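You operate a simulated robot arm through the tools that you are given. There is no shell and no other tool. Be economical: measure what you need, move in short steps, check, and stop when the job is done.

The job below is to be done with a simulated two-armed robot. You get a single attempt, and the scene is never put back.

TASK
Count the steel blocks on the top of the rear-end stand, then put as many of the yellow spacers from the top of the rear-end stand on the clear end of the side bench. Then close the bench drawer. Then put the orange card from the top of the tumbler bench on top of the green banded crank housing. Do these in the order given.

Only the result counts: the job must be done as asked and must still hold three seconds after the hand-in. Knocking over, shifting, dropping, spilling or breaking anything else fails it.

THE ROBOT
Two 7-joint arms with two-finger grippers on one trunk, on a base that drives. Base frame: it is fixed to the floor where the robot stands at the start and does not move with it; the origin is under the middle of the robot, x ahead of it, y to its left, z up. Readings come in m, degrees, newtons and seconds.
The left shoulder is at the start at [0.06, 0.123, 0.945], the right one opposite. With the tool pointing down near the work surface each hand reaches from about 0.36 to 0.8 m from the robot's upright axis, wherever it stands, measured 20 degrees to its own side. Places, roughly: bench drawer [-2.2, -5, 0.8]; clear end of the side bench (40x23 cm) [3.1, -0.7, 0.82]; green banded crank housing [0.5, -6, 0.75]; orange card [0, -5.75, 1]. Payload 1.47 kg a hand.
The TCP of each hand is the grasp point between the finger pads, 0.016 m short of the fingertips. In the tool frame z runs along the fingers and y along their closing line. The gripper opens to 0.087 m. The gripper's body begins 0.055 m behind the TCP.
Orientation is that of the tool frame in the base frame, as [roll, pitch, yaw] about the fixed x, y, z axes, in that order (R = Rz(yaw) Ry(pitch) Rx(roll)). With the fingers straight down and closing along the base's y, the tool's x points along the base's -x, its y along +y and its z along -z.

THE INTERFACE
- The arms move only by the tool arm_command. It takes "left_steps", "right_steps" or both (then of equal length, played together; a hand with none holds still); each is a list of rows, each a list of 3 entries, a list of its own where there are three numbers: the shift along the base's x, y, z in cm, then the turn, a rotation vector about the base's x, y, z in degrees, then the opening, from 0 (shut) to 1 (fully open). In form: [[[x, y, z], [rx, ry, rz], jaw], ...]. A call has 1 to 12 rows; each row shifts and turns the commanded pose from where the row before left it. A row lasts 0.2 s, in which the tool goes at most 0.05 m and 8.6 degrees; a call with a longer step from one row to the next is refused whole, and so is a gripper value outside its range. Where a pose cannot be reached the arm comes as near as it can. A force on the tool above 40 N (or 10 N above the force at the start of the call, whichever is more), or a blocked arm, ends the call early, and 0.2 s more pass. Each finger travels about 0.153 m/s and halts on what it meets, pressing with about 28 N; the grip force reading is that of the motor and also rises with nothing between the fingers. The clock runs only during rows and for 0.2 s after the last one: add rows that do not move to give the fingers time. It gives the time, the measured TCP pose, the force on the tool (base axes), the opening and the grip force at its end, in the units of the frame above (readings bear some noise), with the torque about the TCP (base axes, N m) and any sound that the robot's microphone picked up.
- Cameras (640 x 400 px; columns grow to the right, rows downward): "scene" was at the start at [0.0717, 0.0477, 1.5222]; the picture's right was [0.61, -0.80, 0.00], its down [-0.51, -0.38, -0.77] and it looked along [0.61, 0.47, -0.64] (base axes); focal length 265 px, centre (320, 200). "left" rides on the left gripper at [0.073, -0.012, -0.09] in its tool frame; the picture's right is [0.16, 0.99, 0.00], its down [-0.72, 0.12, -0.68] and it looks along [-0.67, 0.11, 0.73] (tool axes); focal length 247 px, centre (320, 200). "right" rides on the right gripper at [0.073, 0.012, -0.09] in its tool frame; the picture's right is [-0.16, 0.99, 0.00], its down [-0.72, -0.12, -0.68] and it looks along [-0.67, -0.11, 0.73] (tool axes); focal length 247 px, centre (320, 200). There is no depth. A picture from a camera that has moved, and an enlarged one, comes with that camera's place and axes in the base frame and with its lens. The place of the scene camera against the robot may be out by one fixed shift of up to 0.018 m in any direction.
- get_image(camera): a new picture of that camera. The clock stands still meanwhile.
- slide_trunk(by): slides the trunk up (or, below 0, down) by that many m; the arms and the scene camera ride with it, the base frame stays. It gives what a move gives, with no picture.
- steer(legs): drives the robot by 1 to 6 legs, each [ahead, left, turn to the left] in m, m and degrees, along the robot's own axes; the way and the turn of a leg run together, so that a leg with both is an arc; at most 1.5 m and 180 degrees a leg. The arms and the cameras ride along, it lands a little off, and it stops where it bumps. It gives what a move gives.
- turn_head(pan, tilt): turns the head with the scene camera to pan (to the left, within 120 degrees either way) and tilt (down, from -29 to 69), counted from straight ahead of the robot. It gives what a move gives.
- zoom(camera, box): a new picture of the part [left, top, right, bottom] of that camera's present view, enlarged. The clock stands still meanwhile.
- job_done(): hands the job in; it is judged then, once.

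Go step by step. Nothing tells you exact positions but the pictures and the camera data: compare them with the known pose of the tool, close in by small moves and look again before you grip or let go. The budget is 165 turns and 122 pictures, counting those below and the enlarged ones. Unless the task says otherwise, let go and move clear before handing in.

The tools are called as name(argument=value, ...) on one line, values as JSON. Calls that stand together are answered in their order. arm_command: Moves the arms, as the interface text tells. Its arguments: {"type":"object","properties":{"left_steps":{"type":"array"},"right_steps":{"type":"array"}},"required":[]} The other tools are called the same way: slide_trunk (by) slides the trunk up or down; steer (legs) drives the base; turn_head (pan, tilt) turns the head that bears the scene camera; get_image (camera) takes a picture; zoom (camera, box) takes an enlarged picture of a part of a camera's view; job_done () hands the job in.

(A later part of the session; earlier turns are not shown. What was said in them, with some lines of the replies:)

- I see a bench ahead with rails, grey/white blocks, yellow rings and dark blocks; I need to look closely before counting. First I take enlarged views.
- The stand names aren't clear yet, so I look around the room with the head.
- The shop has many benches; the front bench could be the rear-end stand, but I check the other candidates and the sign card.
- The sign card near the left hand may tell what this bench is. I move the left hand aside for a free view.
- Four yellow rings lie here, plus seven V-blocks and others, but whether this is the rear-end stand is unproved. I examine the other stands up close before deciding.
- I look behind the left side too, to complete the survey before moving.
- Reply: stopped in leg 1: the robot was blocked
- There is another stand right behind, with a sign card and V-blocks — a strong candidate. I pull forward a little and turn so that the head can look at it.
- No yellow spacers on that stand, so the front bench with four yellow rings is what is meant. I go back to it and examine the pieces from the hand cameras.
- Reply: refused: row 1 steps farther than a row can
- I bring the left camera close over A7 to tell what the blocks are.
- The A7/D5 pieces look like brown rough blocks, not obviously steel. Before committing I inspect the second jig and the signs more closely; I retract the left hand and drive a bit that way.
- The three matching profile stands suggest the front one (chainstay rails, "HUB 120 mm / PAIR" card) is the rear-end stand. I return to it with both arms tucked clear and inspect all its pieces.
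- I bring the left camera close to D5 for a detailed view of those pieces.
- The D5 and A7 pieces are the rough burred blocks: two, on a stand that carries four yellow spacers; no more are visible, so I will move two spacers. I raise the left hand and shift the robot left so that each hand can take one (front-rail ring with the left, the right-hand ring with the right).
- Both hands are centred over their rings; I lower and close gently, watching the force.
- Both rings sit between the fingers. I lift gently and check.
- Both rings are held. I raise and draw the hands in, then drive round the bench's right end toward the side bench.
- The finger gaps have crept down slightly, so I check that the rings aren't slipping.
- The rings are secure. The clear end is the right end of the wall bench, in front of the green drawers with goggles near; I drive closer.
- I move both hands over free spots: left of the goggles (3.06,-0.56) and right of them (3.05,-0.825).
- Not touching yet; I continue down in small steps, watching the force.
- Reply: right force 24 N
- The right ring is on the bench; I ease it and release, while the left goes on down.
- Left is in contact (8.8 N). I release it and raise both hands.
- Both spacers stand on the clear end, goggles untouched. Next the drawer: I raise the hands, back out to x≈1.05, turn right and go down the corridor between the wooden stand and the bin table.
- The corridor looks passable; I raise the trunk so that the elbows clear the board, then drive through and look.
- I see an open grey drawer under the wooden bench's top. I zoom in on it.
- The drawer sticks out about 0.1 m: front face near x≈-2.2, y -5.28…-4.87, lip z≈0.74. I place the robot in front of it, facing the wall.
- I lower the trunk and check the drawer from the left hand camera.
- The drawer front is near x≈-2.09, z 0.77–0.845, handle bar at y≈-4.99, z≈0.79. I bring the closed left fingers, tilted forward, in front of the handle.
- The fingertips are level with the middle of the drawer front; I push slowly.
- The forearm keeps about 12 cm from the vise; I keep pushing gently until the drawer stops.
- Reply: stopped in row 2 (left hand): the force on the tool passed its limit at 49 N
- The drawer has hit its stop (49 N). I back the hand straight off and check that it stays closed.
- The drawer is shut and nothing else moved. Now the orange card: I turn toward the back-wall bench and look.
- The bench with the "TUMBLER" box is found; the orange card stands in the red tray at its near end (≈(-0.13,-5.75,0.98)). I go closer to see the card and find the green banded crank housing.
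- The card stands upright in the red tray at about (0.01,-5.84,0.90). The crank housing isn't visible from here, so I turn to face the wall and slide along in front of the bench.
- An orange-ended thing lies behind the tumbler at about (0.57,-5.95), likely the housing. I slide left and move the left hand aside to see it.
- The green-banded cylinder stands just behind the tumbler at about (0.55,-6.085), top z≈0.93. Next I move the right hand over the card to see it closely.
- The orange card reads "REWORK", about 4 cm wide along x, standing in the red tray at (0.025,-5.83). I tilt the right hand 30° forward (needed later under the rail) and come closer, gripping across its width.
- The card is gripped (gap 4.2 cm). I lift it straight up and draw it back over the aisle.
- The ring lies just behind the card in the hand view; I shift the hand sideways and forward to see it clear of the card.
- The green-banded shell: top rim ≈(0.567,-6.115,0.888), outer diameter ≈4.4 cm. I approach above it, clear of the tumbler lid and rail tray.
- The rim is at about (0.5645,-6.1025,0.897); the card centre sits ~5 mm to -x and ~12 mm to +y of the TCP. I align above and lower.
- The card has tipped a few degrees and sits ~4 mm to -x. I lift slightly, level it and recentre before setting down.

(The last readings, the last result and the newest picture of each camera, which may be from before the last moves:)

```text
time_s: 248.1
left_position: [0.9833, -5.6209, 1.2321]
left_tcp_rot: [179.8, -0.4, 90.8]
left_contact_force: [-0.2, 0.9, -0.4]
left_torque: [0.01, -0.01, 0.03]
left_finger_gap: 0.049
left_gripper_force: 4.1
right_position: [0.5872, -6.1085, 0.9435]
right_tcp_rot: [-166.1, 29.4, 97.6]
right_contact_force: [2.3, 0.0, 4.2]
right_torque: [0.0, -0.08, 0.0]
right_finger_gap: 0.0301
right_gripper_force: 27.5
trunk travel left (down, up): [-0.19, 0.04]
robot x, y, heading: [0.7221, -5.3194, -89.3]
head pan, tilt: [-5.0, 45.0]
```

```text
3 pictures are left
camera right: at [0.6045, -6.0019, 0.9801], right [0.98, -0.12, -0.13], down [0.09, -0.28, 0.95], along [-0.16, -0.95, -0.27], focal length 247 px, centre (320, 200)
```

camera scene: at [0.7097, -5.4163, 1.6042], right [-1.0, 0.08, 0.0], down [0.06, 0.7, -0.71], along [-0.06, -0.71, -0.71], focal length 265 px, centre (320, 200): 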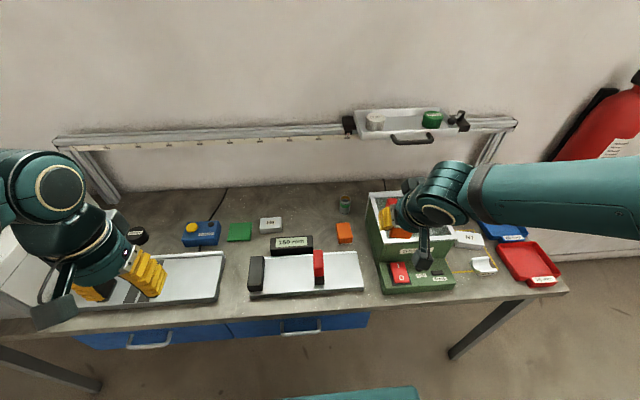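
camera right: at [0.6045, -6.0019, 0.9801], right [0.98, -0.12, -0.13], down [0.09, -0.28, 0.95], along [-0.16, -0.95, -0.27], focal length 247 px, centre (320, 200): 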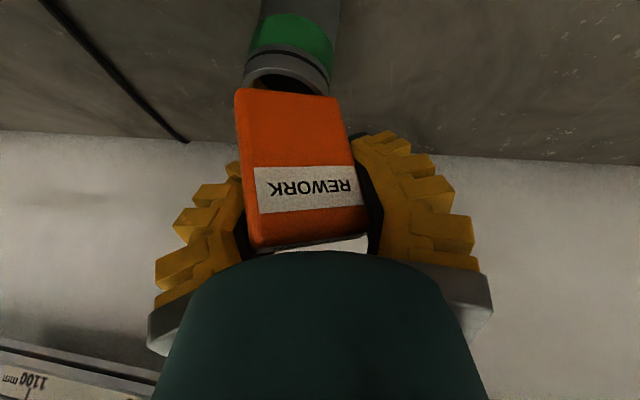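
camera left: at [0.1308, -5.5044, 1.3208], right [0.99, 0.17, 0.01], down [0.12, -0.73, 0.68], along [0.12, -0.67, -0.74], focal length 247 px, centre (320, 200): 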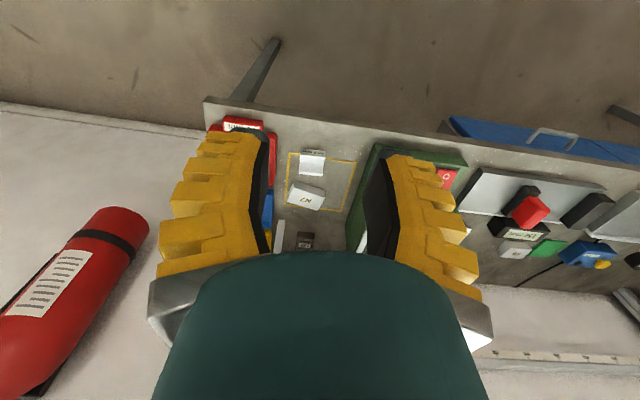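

Level with the rim and touching; the card is about 8 mm too far back, so I lift, shift toward me and set it down.

arm_command(right_steps=[[[0, 0, 0.4], [0, 0, 0], 0.3], [[0, 0.8, 0], [0, 0, 0], 0.3], [[0, 0, 0], [0, 0, 0], 0.3], [[0, 0, -0.3], [0, 0, 0], 0.3], [[0, 0, -0.1], [0, 0, 0], 0.3], [[0, 0, 0], [0, 0, 0], 0.3]])

arm_command(right_steps=[[[0, 0, -0.1], [0, 0, 0], 0.3], [[0, 0, 0], [0, 0, 0], 0.3]])

get_image(camera="right")

```text
time_s: 249.5
left_position: [0.9815, -5.6214, 1.233]
left_tcp_rot: [179.8, -0.3, 90.8]
left_contact_force: [0.8, 0.5, 0.3]
left_torque: [-0.06, 0.05, 0.0]
left_finger_gap: 0.049
left_gripper_force: 4.1
right_position: [0.586, -6.102, 0.9435]
right_tcp_rot: [-166.2, 29.4, 97.7]
right_contact_force: [0.2, -1.5, 6.0]
right_torque: [0.01, 0.02, -0.01]
right_finger_gap: 0.0299
right_gripper_force: 27.9
trunk travel left (down, up): [-0.19, 0.04]
robot x, y, heading: [0.7285, -5.3209, -89.8]
head pan, tilt: [-5.0, 45.0]
```

```text
time_s: 250.1
left_position: [0.9821, -5.6205, 1.2324]
left_tcp_rot: [179.8, -0.3, 90.8]
left_contact_force: [0.7, 0.2, 0.3]
left_torque: [-0.03, -0.01, -0.01]
left_finger_gap: 0.0491
left_gripper_force: 4.3
right_position: [0.5868, -6.1004, 0.9436]
right_tcp_rot: [-166.2, 29.5, 97.6]
right_contact_force: [1.3, -1.5, 12.9]
right_torque: [0.05, -0.05, 0.02]
right_finger_gap: 0.0297
right_gripper_force: 27.8
trunk travel left (down, up): [-0.19, 0.04]
robot x, y, heading: [0.7258, -5.324, -89.7]
head pan, tilt: [-5.0, 45.0]
```

```text
2 pictures are left
camera right: at [0.6044, -5.9935, 0.9798], right [0.98, -0.12, -0.13], down [0.09, -0.28, 0.96], along [-0.16, -0.95, -0.27], focal length 247 px, centre (320, 200)
```

right: 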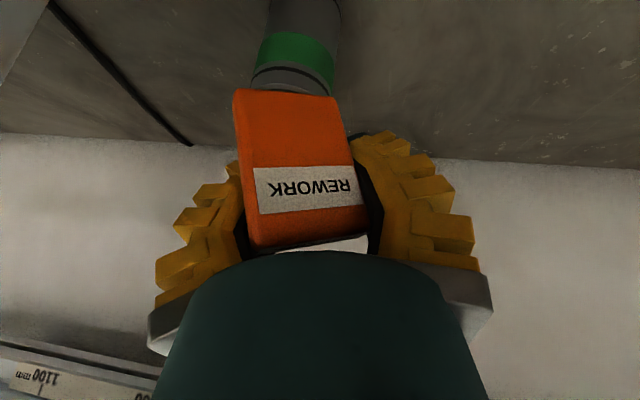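

The card is well seated on the rim (near-zero torque). I open slowly and wide, then withdraw along the tool axis.

arm_command(right_steps=[[[0, 0, 0.1], [0, 0, 0], 0.36], [[0, 0, 0], [0, 0, 0], 0.42], [[0, 0, 0], [0, 0, 0], 0.5], [[0, 0, 0], [0, 0, 0], 0.6], [[0, 0, 0], [0, 0, 0], 0.72], [[0, 0, 0], [0, 0, 0], 0.85], [[0, 0, 0], [0, 0, 0], 0.85], [[0, 0, 0], [0, 0, 0], 0.85]])

zoom(camera="right", box=[160, 0, 480, 260])

```text
time_s: 251.9
left_position: [0.9821, -5.6216, 1.2325]
left_tcp_rot: [179.8, -0.5, 90.8]
left_contact_force: [0.1, -0.3, 0.1]
left_torque: [0.02, 0.02, -0.01]
left_finger_gap: 0.0494
left_gripper_force: 4.1
right_position: [0.5871, -6.101, 0.9433]
right_tcp_rot: [-166.2, 29.3, 97.5]
right_contact_force: [0.0, 0.1, 0.6]
right_torque: [0.0, -0.02, 0.02]
right_finger_gap: 0.0768
right_gripper_force: 2.2
trunk travel left (down, up): [-0.19, 0.04]
robot x, y, heading: [0.7216, -5.3191, -89.7]
head pan, tilt: [-5.0, 45.0]
```

```text
1.54 times, centred on (320, 130) of right
camera zoom: at [0.6039, -5.9936, 0.9792], right [0.98, -0.12, -0.13], down [0.09, -0.29, 0.95], along [-0.16, -0.95, -0.27], focal length 380 px, centre (320, 308)
```

zoom: 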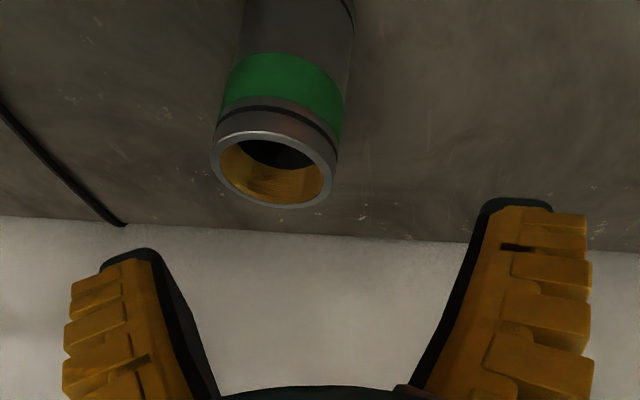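

The card is no longer on the rim — it slipped off, probably to the near side, out of this view. I withdraw to a place where the scene camera can see the spot, keeping the last picture for locating it.

arm_command(right_steps=[[[0.35, 1, 1.7], [0, 0, 0], 0.85], [[0.6, 2, 3.4], [0, 0, 0], 0.85], [[0.5, 2, 3.4], [0, 0, 0], 0.85], [[-1.2, 3.6, 2.1], [0, -6, 0], 0.85], [[-1.2, 3.6, 2.1], [0, -6, 0], 0.85], [[-1.2, 3.6, 2.1], [0, 0, 0], 0.85], [[-1.2, 3.6, 2.1], [0, 0, 0], 0.85], [[-1.2, 3.6, 2.1], [0, 0, 0], 0.85], [[-1.2, 3.6, 2.1], [0, 0, 0], 0.85], [[-1.2, 3.6, 2.1], [0, 0, 0], 1], [[-1.2, 3.6, 2.1], [0, 0, 0], 1]])

```text
time_s: 254.3
left_position: [0.9806, -5.6198, 1.2328]
left_tcp_rot: [179.6, -0.4, 90.8]
left_contact_force: [0.8, 0.4, -0.3]
left_torque: [-0.01, 0.0, 0.0]
left_finger_gap: 0.0492
left_gripper_force: 3.7
right_position: [0.5038, -5.7624, 1.1936]
right_tcp_rot: [179.9, 30.1, 90.5]
right_contact_force: [0.3, 0.3, 0.2]
right_torque: [0.02, -0.03, 0.02]
right_finger_gap: 0.087
right_gripper_force: 0.0
trunk travel left (down, up): [-0.19, 0.04]
robot x, y, heading: [0.7207, -5.3247, -89.6]
head pan, tilt: [-5.0, 45.0]
```

zoom(camera="scene", box=[276, 168, 412, 253])

```text
4.71 times, centred on (344, 210) of scene
camera zoom: at [0.7069, -5.4158, 1.6042], right [-1.0, 0.08, 0.0], down [0.06, 0.7, -0.71], along [-0.06, -0.71, -0.71], focal length 1249 px, centre (207, 151)
```

zoom: 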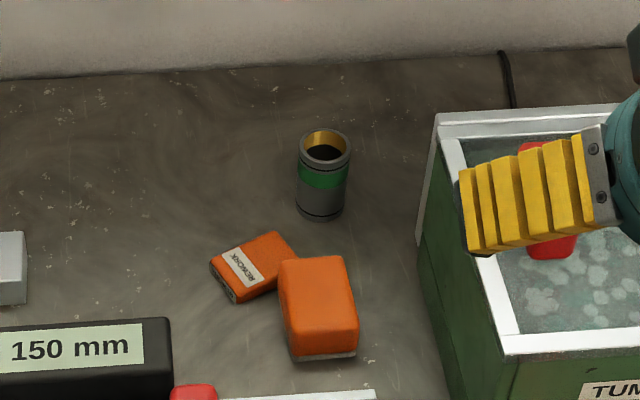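

The card lies flat on the bench at about (0.625,-6.026), its long side turned 26° from x, next to the orange block; nothing else moved. I will grip it across its length and lay it flat on the rim; first I come above it, tilted 15° and turned 26°.

arm_command(right_steps=[[[1.51, -3.29, -1.8], [7.5, 0, 0], 1], [[1.51, -3.29, -1.8], [7.5, 0, 0], 1], [[1.51, -3.29, -1.8], [0, 0, 6.5], 1], [[1.51, -3.29, -1.8], [0, 0, 6.5], 1], [[1.51, -3.29, -1.8], [0, 0, 6.5], 1], [[1.51, -3.29, -1.8], [0, 0, 6.5], 1], [[1.51, -3.29, -1.8], [0, 0, 0], 1], [[1.5, -3.29, -1.8], [0, 0, 0], 1], [[0, 0, 0], [0, 0, 0], 1]])

```text
time_s: 256.3
left_position: [0.9814, -5.6206, 1.2326]
left_tcp_rot: [179.7, -0.4, 90.8]
left_contact_force: [0.1, -0.7, -0.2]
left_torque: [0.01, 0.02, -0.02]
left_finger_gap: 0.0493
left_gripper_force: 3.6
right_position: [0.6267, -6.0253, 1.0511]
right_tcp_rot: [179.8, 15.1, 116.5]
right_contact_force: [-0.1, 0.0, 0.0]
right_torque: [-0.05, -0.03, 0.0]
right_finger_gap: 0.0869
right_gripper_force: 0.0
trunk travel left (down, up): [-0.19, 0.04]
robot x, y, heading: [0.7202, -5.3204, -89.5]
head pan, tilt: [-5.0, 45.0]
```

arm_command(right_steps=[[[-0.1, 0, -4], [0, 0, 0], 1], [[0, 0, -4], [0, 0, 0], 1], [[0, 0, -4], [0, 0, 0], 1], [[0, 0, -3], [0, 0, 0], 1], [[0, 0, -2], [0, 0, 0], 1], [[0, 0, 0], [0, 0, 0], 1]])

arm_command(right_steps=[[[0, 0, -0.4], [0, 0, 0], 1], [[0, 0, -0.3], [0, 0, 0], 1], [[0, 0, -0.2], [0, 0, 0], 1], [[0, 0, 0], [0, 0, 0], 1]])

```text
time_s: 257.7
left_position: [0.9836, -5.6204, 1.2324]
left_tcp_rot: [179.8, -0.3, 90.8]
left_contact_force: [0.6, -0.6, 0.3]
left_torque: [-0.03, -0.02, 0.02]
left_finger_gap: 0.0493
left_gripper_force: 3.6
right_position: [0.6238, -6.0239, 0.8809]
right_tcp_rot: [179.8, 15.1, 116.6]
right_contact_force: [0.6, 0.5, -0.3]
right_torque: [0.01, 0.0, 0.01]
right_finger_gap: 0.0869
right_gripper_force: 0.0
trunk travel left (down, up): [-0.19, 0.04]
robot x, y, heading: [0.7216, -5.325, -89.7]
head pan, tilt: [-5.0, 45.0]
```

```text
time_s: 258.7
left_position: [0.982, -5.6219, 1.2326]
left_tcp_rot: [179.8, -0.3, 90.8]
left_contact_force: [-0.1, 0.1, -1.4]
left_torque: [0.0, 0.02, -0.04]
left_finger_gap: 0.0491
left_gripper_force: 4.5
right_position: [0.6246, -6.0255, 0.8718]
right_tcp_rot: [179.9, 15.1, 116.6]
right_contact_force: [-0.5, 0.1, 0.2]
right_torque: [0.0, 0.02, -0.01]
right_finger_gap: 0.0872
right_gripper_force: 0.1
trunk travel left (down, up): [-0.19, 0.04]
robot x, y, heading: [0.7222, -5.3216, -89.6]
head pan, tilt: [-5.0, 45.0]
```

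No contact yet; I go on down in small steps until the fingertips feel the bench.

arm_command(right_steps=[[[0, 0, -0.4], [0, 0, 0], 1], [[0, 0, -0.3], [0, 0, 0], 1], [[0, 0, 0], [0, 0, 0], 1]])

arm_command(right_steps=[[[0, 0, -0.3], [0, 0, 0], 1], [[0, 0, 0], [0, 0, 0], 1]])

arm_command(right_steps=[[[0, 0, -0.3], [0, 0, 0], 1], [[0, 0, 0], [0, 0, 0], 1]])

```text
time_s: 259.5
left_position: [0.9815, -5.6214, 1.2328]
left_tcp_rot: [179.8, -0.4, 90.8]
left_contact_force: [1.1, -0.3, 0.2]
left_torque: [0.0, 0.01, -0.02]
left_finger_gap: 0.049
left_gripper_force: 4.2
right_position: [0.6232, -6.0261, 0.8653]
right_tcp_rot: [179.8, 15.1, 116.6]
right_contact_force: [0.6, 0.4, 0.7]
right_torque: [-0.03, -0.02, 0.06]
right_finger_gap: 0.0872
right_gripper_force: 0.0
trunk travel left (down, up): [-0.19, 0.04]
robot x, y, heading: [0.7263, -5.3216, -89.6]
head pan, tilt: [-5.0, 45.0]
```

```text
time_s: 260.1
left_position: [0.9826, -5.6209, 1.2309]
left_tcp_rot: [179.7, -0.4, 90.9]
left_contact_force: [0.6, 0.0, -0.3]
left_torque: [-0.01, -0.01, -0.01]
left_finger_gap: 0.0491
left_gripper_force: 4.2
right_position: [0.6241, -6.0258, 0.862]
right_tcp_rot: [179.8, 15.1, 116.6]
right_contact_force: [-0.1, -0.8, 0.0]
right_torque: [0.01, 0.03, -0.05]
right_finger_gap: 0.0871
right_gripper_force: 0.2
trunk travel left (down, up): [-0.19, 0.04]
robot x, y, heading: [0.722, -5.3238, -89.6]
head pan, tilt: [-5.0, 45.0]
```

```text
time_s: 260.7
left_position: [0.9819, -5.6224, 1.2312]
left_tcp_rot: [179.7, -0.4, 90.8]
left_contact_force: [-0.2, 0.5, -0.2]
left_torque: [-0.02, 0.01, -0.02]
left_finger_gap: 0.0493
left_gripper_force: 4.5
right_position: [0.6246, -6.0256, 0.8587]
right_tcp_rot: [179.8, 15.1, 116.6]
right_contact_force: [0.5, 0.2, 0.5]
right_torque: [0.01, -0.01, 0.04]
right_finger_gap: 0.0867
right_gripper_force: 0.2
trunk travel left (down, up): [-0.19, 0.04]
robot x, y, heading: [0.7249, -5.3256, -89.5]
head pan, tilt: [-5.0, 45.0]
```

arm_command(right_steps=[[[0, 0, -0.3], [0, 0, 0], 1], [[0, 0, 0], [0, 0, 0], 1]])

arm_command(right_steps=[[[0, 0, -0.3], [0, 0, 0], 1], [[0, 0, 0], [0, 0, 0], 1]])

```text
time_s: 261.3
left_position: [0.982, -5.6203, 1.2328]
left_tcp_rot: [179.8, -0.4, 90.8]
left_contact_force: [0.7, -0.2, 1.1]
left_torque: [-0.03, -0.01, 0.02]
left_finger_gap: 0.049
left_gripper_force: 4.3
right_position: [0.6256, -6.0257, 0.8564]
right_tcp_rot: [179.8, 15.1, 116.6]
right_contact_force: [-1.1, -0.4, 0.1]
right_torque: [0.01, -0.02, 0.03]
right_finger_gap: 0.0869
right_gripper_force: 0.1
trunk travel left (down, up): [-0.19, 0.04]
robot x, y, heading: [0.7217, -5.3228, -89.7]
head pan, tilt: [-5.0, 45.0]
```

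```text
time_s: 261.9
left_position: [0.9811, -5.6212, 1.2319]
left_tcp_rot: [179.8, -0.5, 90.8]
left_contact_force: [-0.1, 0.0, -0.3]
left_torque: [-0.03, 0.02, -0.03]
left_finger_gap: 0.0492
left_gripper_force: 3.7
right_position: [0.6252, -6.0248, 0.8523]
right_tcp_rot: [179.8, 15.1, 116.6]
right_contact_force: [-0.1, -0.2, 0.3]
right_torque: [0.0, -0.03, 0.03]
right_finger_gap: 0.0871
right_gripper_force: 0.1
trunk travel left (down, up): [-0.19, 0.04]
robot x, y, heading: [0.7216, -5.3236, -89.6]
head pan, tilt: [-5.0, 45.0]
```

arm_command(right_steps=[[[0, 0, -0.3], [0, 0, 0], 1], [[0, 0, 0], [0, 0, 0], 1]])

arm_command(right_steps=[[[0, 0, -0.3], [0, 0, 0], 1], [[0, 0, 0], [0, 0, 0], 1]])

```text
time_s: 262.5
left_position: [0.9819, -5.6221, 1.2324]
left_tcp_rot: [179.7, -0.3, 90.8]
left_contact_force: [0.4, 0.6, 0.1]
left_torque: [0.02, -0.01, -0.02]
left_finger_gap: 0.049
left_gripper_force: 4.2
right_position: [0.6251, -6.0252, 0.8501]
right_tcp_rot: [179.8, 15.1, 116.6]
right_contact_force: [-0.4, 0.1, -0.2]
right_torque: [0.01, -0.01, 0.0]
right_finger_gap: 0.0869
right_gripper_force: 0.2
trunk travel left (down, up): [-0.19, 0.04]
robot x, y, heading: [0.7201, -5.3203, -89.8]
head pan, tilt: [-5.0, 45.0]
```

```text
time_s: 263.1
left_position: [0.9823, -5.621, 1.2327]
left_tcp_rot: [179.8, -0.3, 90.6]
left_contact_force: [0.5, 0.1, 0.2]
left_torque: [-0.02, -0.01, -0.02]
left_finger_gap: 0.0492
left_gripper_force: 4.1
right_position: [0.6254, -6.0258, 0.8461]
right_tcp_rot: [179.8, 15.1, 116.7]
right_contact_force: [-0.1, -0.1, 0.1]
right_torque: [0.01, -0.03, 0.0]
right_finger_gap: 0.0871
right_gripper_force: 0.1
trunk travel left (down, up): [-0.19, 0.04]
robot x, y, heading: [0.7221, -5.3244, -89.5]
head pan, tilt: [-5.0, 45.0]
```

arm_command(right_steps=[[[0, 0, -0.3], [0, 0, 0], 1], [[0, 0, 0], [0, 0, 0], 1]])

arm_command(right_steps=[[[0, 0, -0.3], [0, 0, 0], 1], [[0, 0, 0], [0, 0, 0], 1]])

```text
time_s: 263.7
left_position: [0.9828, -5.6205, 1.2322]
left_tcp_rot: [179.9, -0.3, 90.9]
left_contact_force: [0.1, -0.1, 0.2]
left_torque: [-0.03, 0.03, 0.0]
left_finger_gap: 0.0492
left_gripper_force: 3.4
right_position: [0.6235, -6.0248, 0.8447]
right_tcp_rot: [179.8, 15.3, 116.7]
right_contact_force: [1.4, 1.7, 11.0]
right_torque: [-0.11, 0.43, 0.17]
right_finger_gap: 0.0872
right_gripper_force: 0.1
trunk travel left (down, up): [-0.19, 0.04]
robot x, y, heading: [0.7241, -5.3181, -89.9]
head pan, tilt: [-5.0, 45.0]
```

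```text
time_s: 264.3
left_position: [0.982, -5.6192, 1.233]
left_tcp_rot: [179.8, -0.3, 90.7]
left_contact_force: [0.0, 0.1, -0.4]
left_torque: [-0.02, -0.04, 0.0]
left_finger_gap: 0.0492
left_gripper_force: 4.2
right_position: [0.6253, -6.026, 0.8458]
right_tcp_rot: [-179.9, 15.5, 116.7]
right_contact_force: [-1.2, 3.1, 32.9]
right_torque: [0.23, 0.26, 0.3]
right_finger_gap: 0.0875
right_gripper_force: 0.1
trunk travel left (down, up): [-0.19, 0.04]
robot x, y, heading: [0.7214, -5.3212, -89.5]
head pan, tilt: [-5.0, 45.0]
```

The fingertips touch the bench at TCP 0.845 (bench ≈0.825). I rise 4 mm and close on the card's ends.

arm_command(right_steps=[[[0, 0, 0.8], [0, 0, 0], 1], [[0, 0, 0], [0, 0, 0], 0.85], [[0, 0, 0], [0, 0, 0], 0.75], [[0, 0, 0], [0, 0, 0], 0.65], [[0, 0, 0], [0, 0, 0], 0.55], [[0, 0, 0], [0, 0, 0], 0.5], [[0, 0, 0], [0, 0, 0], 0.5]])

```text
time_s: 265.9
left_position: [0.9811, -5.6189, 1.2324]
left_tcp_rot: [179.7, -0.3, 90.8]
left_contact_force: [0.4, 0.2, -0.6]
left_torque: [-0.02, -0.01, 0.01]
left_finger_gap: 0.0492
left_gripper_force: 4.4
right_position: [0.6243, -6.024, 0.8504]
right_tcp_rot: [179.9, 15.3, 116.5]
right_contact_force: [-5.2, 4.0, 25.7]
right_torque: [0.27, 0.05, -0.34]
right_finger_gap: 0.0677
right_gripper_force: 30.0
trunk travel left (down, up): [-0.19, 0.04]
robot x, y, heading: [0.722, -5.3256, -89.6]
head pan, tilt: [-5.0, 45.0]
```

arm_command(right_steps=[[[0, 0, 0.2], [0, 0, 0], 0.5], [[0, 0, 0], [0, 0, 0], 0.5], [[0, 0, 0], [0, 0, 0], 0.4], [[0, 0, 0], [0, 0, 0], 0.4]])

arm_command(right_steps=[[[0, 0, 0.4], [0, 0, 0], 0.4], [[0, 0, 0.6], [0, 0, 0], 0.4], [[0, 0, 1], [0, 0, 0], 0.4], [[0, 0, 0], [0, 0, 0], 0.4]])

```text
time_s: 266.9
left_position: [0.9825, -5.6196, 1.2321]
left_tcp_rot: [179.9, -0.3, 90.8]
left_contact_force: [0.3, -0.6, 0.0]
left_torque: [-0.03, -0.01, 0.01]
left_finger_gap: 0.0492
left_gripper_force: 4.2
right_position: [0.6236, -6.0247, 0.853]
right_tcp_rot: [179.9, 15.3, 116.6]
right_contact_force: [-4.1, 5.6, 24.8]
right_torque: [0.17, 0.28, -0.24]
right_finger_gap: 0.0594
right_gripper_force: 30.3
trunk travel left (down, up): [-0.19, 0.04]
robot x, y, heading: [0.7236, -5.319, -89.5]
head pan, tilt: [-5.0, 45.0]
```

```text
time_s: 267.9
left_position: [0.9824, -5.6225, 1.2323]
left_tcp_rot: [179.8, -0.4, 90.7]
left_contact_force: [0.5, 0.2, -0.8]
left_torque: [0.03, -0.01, 0.0]
left_finger_gap: 0.049
left_gripper_force: 3.8
right_position: [0.6251, -6.0262, 0.8713]
right_tcp_rot: [179.8, 15.0, 116.6]
right_contact_force: [0.1, -0.2, 0.2]
right_torque: [0.01, -0.01, -0.05]
right_finger_gap: 0.0597
right_gripper_force: 28.4
trunk travel left (down, up): [-0.19, 0.04]
robot x, y, heading: [0.7193, -5.3213, -89.5]
head pan, tilt: [-5.0, 45.0]
```

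Something of 6 cm is held — the card's length. I lift it higher, turn back to straight so that the camera clears the tumbler, and check the grip.

arm_command(right_steps=[[[0, 0, 3], [0, 0, 0], 0.4], [[0, 0, 4], [0, 0, 0], 0.4], [[0, 0, 4.5], [0, 0, 0], 0.4], [[0, 0, 0.5], [0, 0, -6.5], 0.4], [[0, 0, 0], [0, 0, -6.5], 0.4], [[0, 0, 0], [0, 0, -6.5], 0.4], [[0, 0, 0], [0, 0, -6.5], 0.4], [[0, 0, 0], [0, 0, 0], 0.4]])

get_image(camera="right")

```text
time_s: 269.7
left_position: [0.9824, -5.6222, 1.2332]
left_tcp_rot: [179.7, -0.4, 90.9]
left_contact_force: [0.0, -0.1, -0.4]
left_torque: [0.0, -0.01, -0.02]
left_finger_gap: 0.0492
left_gripper_force: 3.4
right_position: [0.6248, -6.0258, 0.99]
right_tcp_rot: [179.8, 15.2, 90.5]
right_contact_force: [-0.8, 0.6, -0.9]
right_torque: [0.02, 0.0, -0.01]
right_finger_gap: 0.0599
right_gripper_force: 28.2
trunk travel left (down, up): [-0.19, 0.04]
robot x, y, heading: [0.7235, -5.3212, -89.7]
head pan, tilt: [-5.0, 45.0]
```

```text
refused: no pictures are left
```

No pictures remain, so I work by the known poses and the force readings. I move over the rim centre (0.5645,-6.097).

arm_command(right_steps=[[[-2, -1.5, 0], [0, 0, 0], 0.4], [[-2, -1.5, 0], [0, 0, 0], 0.4], [[-2, -1.5, 0], [0, 0, 0], 0.4], [[0, -1.3, 0], [0, 0, 0], 0.4], [[0, -1.3, 0], [0, 0, 0], 0.4], [[0, 0, -1.5], [0, 0, 0], 0.4], [[0, 0, -1.5], [0, 0, 0], 0.4], [[0, 0, -0.8], [0, 0, 0], 0.4], [[0, 0, 0], [0, 0, 0], 0.4]])

```text
time_s: 271.7
left_position: [0.9821, -5.6218, 1.233]
left_tcp_rot: [179.8, -0.4, 90.8]
left_contact_force: [-0.5, -0.8, 0.3]
left_torque: [0.03, 0.01, 0.02]
left_finger_gap: 0.049
left_gripper_force: 3.7
right_position: [0.5645, -6.0978, 0.9521]
right_tcp_rot: [179.8, 15.1, 90.6]
right_contact_force: [0.0, 1.0, -0.3]
right_torque: [0.03, -0.01, 0.0]
right_finger_gap: 0.0596
right_gripper_force: 28.0
trunk travel left (down, up): [-0.19, 0.04]
robot x, y, heading: [0.723, -5.3187, -89.3]
head pan, tilt: [-5.0, 45.0]
```

Free so far. I lower in small steps, expecting contact near TCP z 0.92.

arm_command(right_steps=[[[0, 0, -0.4], [0, 0, 0], 0.4], [[0, 0, -0.4], [0, 0, 0], 0.4], [[0, 0, -0.3], [0, 0, 0], 0.4], [[0, 0, 0], [0, 0, 0], 0.4]])

arm_command(right_steps=[[[0, 0, -0.3], [0, 0, 0], 0.4], [[0, 0, -0.3], [0, 0, 0], 0.4], [[0, 0, 0], [0, 0, 0], 0.4]])

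arm_command(right_steps=[[[0, 0, -0.3], [0, 0, 0], 0.4], [[0, 0, 0], [0, 0, 0], 0.4]])

arm_command(right_steps=[[[0, 0, -0.3], [0, 0, 0], 0.4], [[0, 0, 0], [0, 0, 0], 0.4]])

```text
time_s: 272.7
left_position: [0.9824, -5.6214, 1.2316]
left_tcp_rot: [179.7, -0.4, 90.9]
left_contact_force: [0.4, 0.4, -0.2]
left_torque: [-0.02, -0.01, 0.0]
left_finger_gap: 0.049
left_gripper_force: 4.3
right_position: [0.5635, -6.0973, 0.942]
right_tcp_rot: [179.8, 15.0, 90.5]
right_contact_force: [0.2, 0.1, -0.6]
right_torque: [-0.01, 0.03, 0.01]
right_finger_gap: 0.0599
right_gripper_force: 28.3
trunk travel left (down, up): [-0.19, 0.04]
robot x, y, heading: [0.7238, -5.3193, -89.5]
head pan, tilt: [-5.0, 45.0]
```

```text
time_s: 273.5
left_position: [0.9805, -5.6219, 1.2328]
left_tcp_rot: [179.8, -0.4, 90.7]
left_contact_force: [0.1, 0.3, -0.3]
left_torque: [-0.03, 0.0, -0.02]
left_finger_gap: 0.0489
left_gripper_force: 4.1
right_position: [0.564, -6.0961, 0.9354]
right_tcp_rot: [179.8, 15.1, 90.6]
right_contact_force: [-0.5, -0.4, -0.3]
right_torque: [-0.02, 0.0, -0.01]
right_finger_gap: 0.0599
right_gripper_force: 28.0
trunk travel left (down, up): [-0.19, 0.04]
robot x, y, heading: [0.7199, -5.324, -89.8]
head pan, tilt: [-5.0, 45.0]
```

```text
time_s: 274.1
left_position: [0.9837, -5.6204, 1.2318]
left_tcp_rot: [179.7, -0.4, 90.8]
left_contact_force: [-0.2, -0.7, -0.4]
left_torque: [-0.03, -0.01, 0.02]
left_finger_gap: 0.0491
left_gripper_force: 3.9
right_position: [0.565, -6.097, 0.9329]
right_tcp_rot: [179.8, 15.2, 90.6]
right_contact_force: [-0.1, -0.2, -0.6]
right_torque: [-0.01, -0.04, 0.0]
right_finger_gap: 0.0595
right_gripper_force: 27.9
trunk travel left (down, up): [-0.19, 0.04]
robot x, y, heading: [0.7202, -5.3243, -89.7]
head pan, tilt: [-5.0, 45.0]
```

```text
time_s: 274.7
left_position: [0.982, -5.622, 1.2326]
left_tcp_rot: [179.7, -0.4, 90.8]
left_contact_force: [0.2, -0.1, 0.4]
left_torque: [0.0, -0.01, -0.03]
left_finger_gap: 0.0493
left_gripper_force: 4.0
right_position: [0.5644, -6.0978, 0.93]
right_tcp_rot: [179.8, 15.1, 90.6]
right_contact_force: [-0.4, -0.1, -0.6]
right_torque: [0.01, 0.01, 0.0]
right_finger_gap: 0.0594
right_gripper_force: 28.4
trunk travel left (down, up): [-0.19, 0.04]
robot x, y, heading: [0.7197, -5.3243, -89.6]
head pan, tilt: [-5.0, 45.0]
```

arm_command(right_steps=[[[0, 0, -0.3], [0, 0, 0], 0.4], [[0, 0, 0], [0, 0, 0], 0.4]])

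arm_command(right_steps=[[[0, 0, -0.2], [0, 0, 0], 0.4], [[0, 0, 0], [0, 0, 0], 0.4]])

arm_command(right_steps=[[[0, 0, -0.2], [0, 0, 0], 0.4], [[0, 0, 0], [0, 0, 0], 0.4]])

```text
time_s: 275.3
left_position: [0.9826, -5.6218, 1.2318]
left_tcp_rot: [179.8, -0.4, 90.7]
left_contact_force: [0.5, 0.3, -0.2]
left_torque: [-0.02, 0.01, 0.0]
left_finger_gap: 0.0488
left_gripper_force: 4.2
right_position: [0.5651, -6.0973, 0.9266]
right_tcp_rot: [179.8, 15.1, 90.6]
right_contact_force: [0.5, -0.3, -0.4]
right_torque: [0.04, -0.01, 0.0]
right_finger_gap: 0.0596
right_gripper_force: 27.8
trunk travel left (down, up): [-0.19, 0.04]
robot x, y, heading: [0.7236, -5.3227, -89.5]
head pan, tilt: [-5.0, 45.0]
```

```text
time_s: 275.9
left_position: [0.9817, -5.6207, 1.2332]
left_tcp_rot: [179.8, -0.4, 90.9]
left_contact_force: [0.3, 0.1, -0.1]
left_torque: [0.01, 0.03, 0.0]
left_finger_gap: 0.0491
left_gripper_force: 4.1
right_position: [0.5649, -6.0966, 0.9246]
right_tcp_rot: [179.9, 15.0, 90.6]
right_contact_force: [0.3, -0.1, -0.8]
right_torque: [-0.03, 0.0, 0.01]
right_finger_gap: 0.0595
right_gripper_force: 28.0
trunk travel left (down, up): [-0.19, 0.04]
robot x, y, heading: [0.7226, -5.3209, -89.9]
head pan, tilt: [-5.0, 45.0]
```

```text
time_s: 276.5
left_position: [0.9832, -5.6213, 1.2323]
left_tcp_rot: [179.9, -0.4, 90.8]
left_contact_force: [0.7, 0.0, -0.6]
left_torque: [-0.03, 0.01, -0.02]
left_finger_gap: 0.0491
left_gripper_force: 4.0
right_position: [0.5653, -6.0972, 0.9228]
right_tcp_rot: [179.7, 15.2, 90.7]
right_contact_force: [-0.1, 0.3, 0.5]
right_torque: [-0.01, 0.0, 0.02]
right_finger_gap: 0.0598
right_gripper_force: 27.6
trunk travel left (down, up): [-0.19, 0.04]
robot x, y, heading: [0.7211, -5.3188, -89.5]
head pan, tilt: [-5.0, 45.0]
```

arm_command(right_steps=[[[0, 0, -0.2], [0, 0, 0], 0.4], [[0, 0, 0], [0, 0, 0], 0.4]])

arm_command(right_steps=[[[0, 0, -0.2], [0, 0, 0], 0.4], [[0, 0, 0], [0, 0, 0], 0.4]])

arm_command(right_steps=[[[0, 0, -0.2], [0, 0, 0], 0.4], [[0, 0, 0], [0, 0, 0], 0.4]])

```text
time_s: 277.1
left_position: [0.9818, -5.6224, 1.2321]
left_tcp_rot: [179.8, -0.4, 90.9]
left_contact_force: [0.2, -0.6, 0.7]
left_torque: [0.0, -0.01, 0.0]
left_finger_gap: 0.0493
left_gripper_force: 4.4
right_position: [0.5642, -6.0973, 0.9206]
right_tcp_rot: [179.8, 15.0, 90.5]
right_contact_force: [-0.4, -0.1, 0.2]
right_torque: [-0.01, 0.0, 0.0]
right_finger_gap: 0.0597
right_gripper_force: 27.9
trunk travel left (down, up): [-0.19, 0.04]
robot x, y, heading: [0.7257, -5.3196, -89.5]
head pan, tilt: [-5.0, 45.0]
```

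```text
time_s: 277.7
left_position: [0.9828, -5.6202, 1.2325]
left_tcp_rot: [179.8, -0.4, 90.8]
left_contact_force: [0.1, 0.4, -0.3]
left_torque: [0.02, -0.01, 0.02]
left_finger_gap: 0.0491
left_gripper_force: 4.5
right_position: [0.5645, -6.0972, 0.9198]
right_tcp_rot: [179.9, 15.2, 90.5]
right_contact_force: [0.1, 0.8, 4.5]
right_torque: [0.08, 0.05, -0.03]
right_finger_gap: 0.06
right_gripper_force: 27.8
trunk travel left (down, up): [-0.19, 0.04]
robot x, y, heading: [0.7215, -5.3214, -89.7]
head pan, tilt: [-5.0, 45.0]
```

```text
time_s: 278.3
left_position: [0.9821, -5.6198, 1.2328]
left_tcp_rot: [179.8, -0.3, 90.8]
left_contact_force: [-0.5, 0.4, -0.9]
left_torque: [-0.02, -0.03, 0.0]
left_finger_gap: 0.0491
left_gripper_force: 3.8
right_position: [0.5633, -6.0974, 0.9196]
right_tcp_rot: [179.9, 15.4, 90.6]
right_contact_force: [-0.6, -0.2, 16.5]
right_torque: [0.28, 0.02, -0.04]
right_finger_gap: 0.0611
right_gripper_force: 28.3
trunk travel left (down, up): [-0.19, 0.04]
robot x, y, heading: [0.72, -5.3219, -89.7]
head pan, tilt: [-5.0, 45.0]
```

Contact at the expected height. The pressure sits at the front rim, so I press slightly more to let the card level itself.

arm_command(right_steps=[[[0, 0, -0.15], [0, 0, 0], 0.4], [[0, 0, 0], [0, 0, 0], 0.4]])

```text
time_s: 278.9
left_position: [0.9831, -5.6203, 1.2333]
left_tcp_rot: [179.8, -0.4, 90.7]
left_contact_force: [0.8, 0.6, -0.4]
left_torque: [0.01, 0.01, -0.02]
left_finger_gap: 0.0494
left_gripper_force: 3.7
right_position: [0.5648, -6.096, 0.9175]
right_tcp_rot: [179.8, 15.3, 90.6]
right_contact_force: [-2.7, -4.2, 20.1]
right_torque: [0.14, 0.09, 0.01]
right_finger_gap: 0.0618
right_gripper_force: 28.4
trunk travel left (down, up): [-0.19, 0.04]
robot x, y, heading: [0.7217, -5.3225, -89.7]
head pan, tilt: [-5.0, 45.0]
```

arm_command(right_steps=[[[0, 0, 0.15], [0, 0, 0], 0.4], [[0, 0, 0], [0, 0, 0], 0.4]])

```text
time_s: 279.5
left_position: [0.9826, -5.6214, 1.2315]
left_tcp_rot: [179.8, -0.2, 90.8]
left_contact_force: [-0.4, 0.6, 0.6]
left_torque: [0.03, -0.01, 0.0]
left_finger_gap: 0.0489
left_gripper_force: 4.5
right_position: [0.565, -6.0955, 0.918]
right_tcp_rot: [179.8, 15.1, 90.6]
right_contact_force: [-1.3, -3.2, 14.3]
right_torque: [0.01, 0.04, 0.01]
right_finger_gap: 0.0616
right_gripper_force: 27.8
trunk travel left (down, up): [-0.19, 0.04]
robot x, y, heading: [0.7246, -5.3217, -89.7]
head pan, tilt: [-5.0, 45.0]
```

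The load is now nearly centred. I open the fingers slowly, keeping still.

arm_command(right_steps=[[[0, 0, 0.05], [0, 0, 0], 0.72], [[0, 0, 0], [0, 0, 0], 0.76], [[0, 0, 0], [0, 0, 0], 0.8], [[0, 0, 0], [0, 0, 0], 0.85], [[0, 0, 0], [0, 0, 0], 0.9], [[0, 0, 0], [0, 0, 0], 1], [[0, 0, 0], [0, 0, 0], 1], [[0, 0, 0], [0, 0, 0], 1]])

```text
time_s: 281.3
left_position: [0.9816, -5.6221, 1.2315]
left_tcp_rot: [179.9, -0.5, 90.8]
left_contact_force: [0.2, 0.4, 0.6]
left_torque: [0.01, 0.01, -0.02]
left_finger_gap: 0.0492
left_gripper_force: 4.1
right_position: [0.5649, -6.0979, 0.9177]
right_tcp_rot: [179.8, 15.0, 90.6]
right_contact_force: [-0.2, 0.2, -0.3]
right_torque: [0.02, 0.0, 0.03]
right_finger_gap: 0.0871
right_gripper_force: 0.0
trunk travel left (down, up): [-0.19, 0.04]
robot x, y, heading: [0.7231, -5.3201, -89.7]
head pan, tilt: [-5.0, 45.0]
```

Released with no residual force. I withdraw along the tool axis and then back to a clear pose.

arm_command(right_steps=[[[0, 0.26, 0.97], [0, 0, 0], 1], [[0, 0.52, 1.94], [0, 0, 0], 1], [[0, 0.9, 3.3], [0, 0, 0], 1], [[0, 1.5, 4], [0, 0, 0], 1], [[0, 3, 3.5], [0, 0, 0], 1], [[0, 3.5, 3], [0, 0, 0], 1], [[0, 4, 2], [0, 0, 0], 1], [[0, 4, 2], [0, 0, 0], 1], [[0, 4, 1], [0, 0, 0], 1], [[0, 4, 0], [0, 0, 0], 1], [[0, 4, 0], [0, 0, 0], 1]])

```text
time_s: 283.7
left_position: [0.9827, -5.6197, 1.2329]
left_tcp_rot: [179.6, -0.3, 90.8]
left_contact_force: [0.1, -0.8, -0.6]
left_torque: [0.0, -0.02, -0.01]
left_finger_gap: 0.0492
left_gripper_force: 3.7
right_position: [0.5646, -5.8004, 1.1368]
right_tcp_rot: [179.9, 15.2, 90.6]
right_contact_force: [-0.4, 0.3, 0.0]
right_torque: [-0.04, -0.02, 0.0]
right_finger_gap: 0.0869
right_gripper_force: 0.1
trunk travel left (down, up): [-0.19, 0.04]
robot x, y, heading: [0.7219, -5.3198, -89.6]
head pan, tilt: [-5.0, 45.0]
```

Both hands are clear, and I have no pictures left to check with, so I hand the job in.

job_done()

```text
The job is handed in.
```

I handed the job in with all three parts done in order, but I couldn't see the last one: I had no pictures left when I put the card down.

- **Spacers:** I counted two steel blocks (the pieces marked D5 and A7) and put two yellow spacers on the clear end of the side bench. A picture showed both standing flat. Two things here are my judgement. I took the front bench to be the rear-end stand because it was the only one with yellow spacers. I took D5 and A7 as the steel blocks because of how they look.
- **Drawer:** I pushed the bench drawer in until it hit its stop, and a picture afterwards showed it shut.
- **Orange card:** My first try put the card upright on the green banded crank housing, and it fell onto the bench when I let go. A picture showed nothing else had moved. I picked it up again and laid it flat on the housing. The force readings showed it resting near the centre of the rim before I let go and moved away.

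Early on, while backing up, the robot bumped something behind it and stopped. I saw nothing out of place there afterwards, but I had no earlier close view to compare with.
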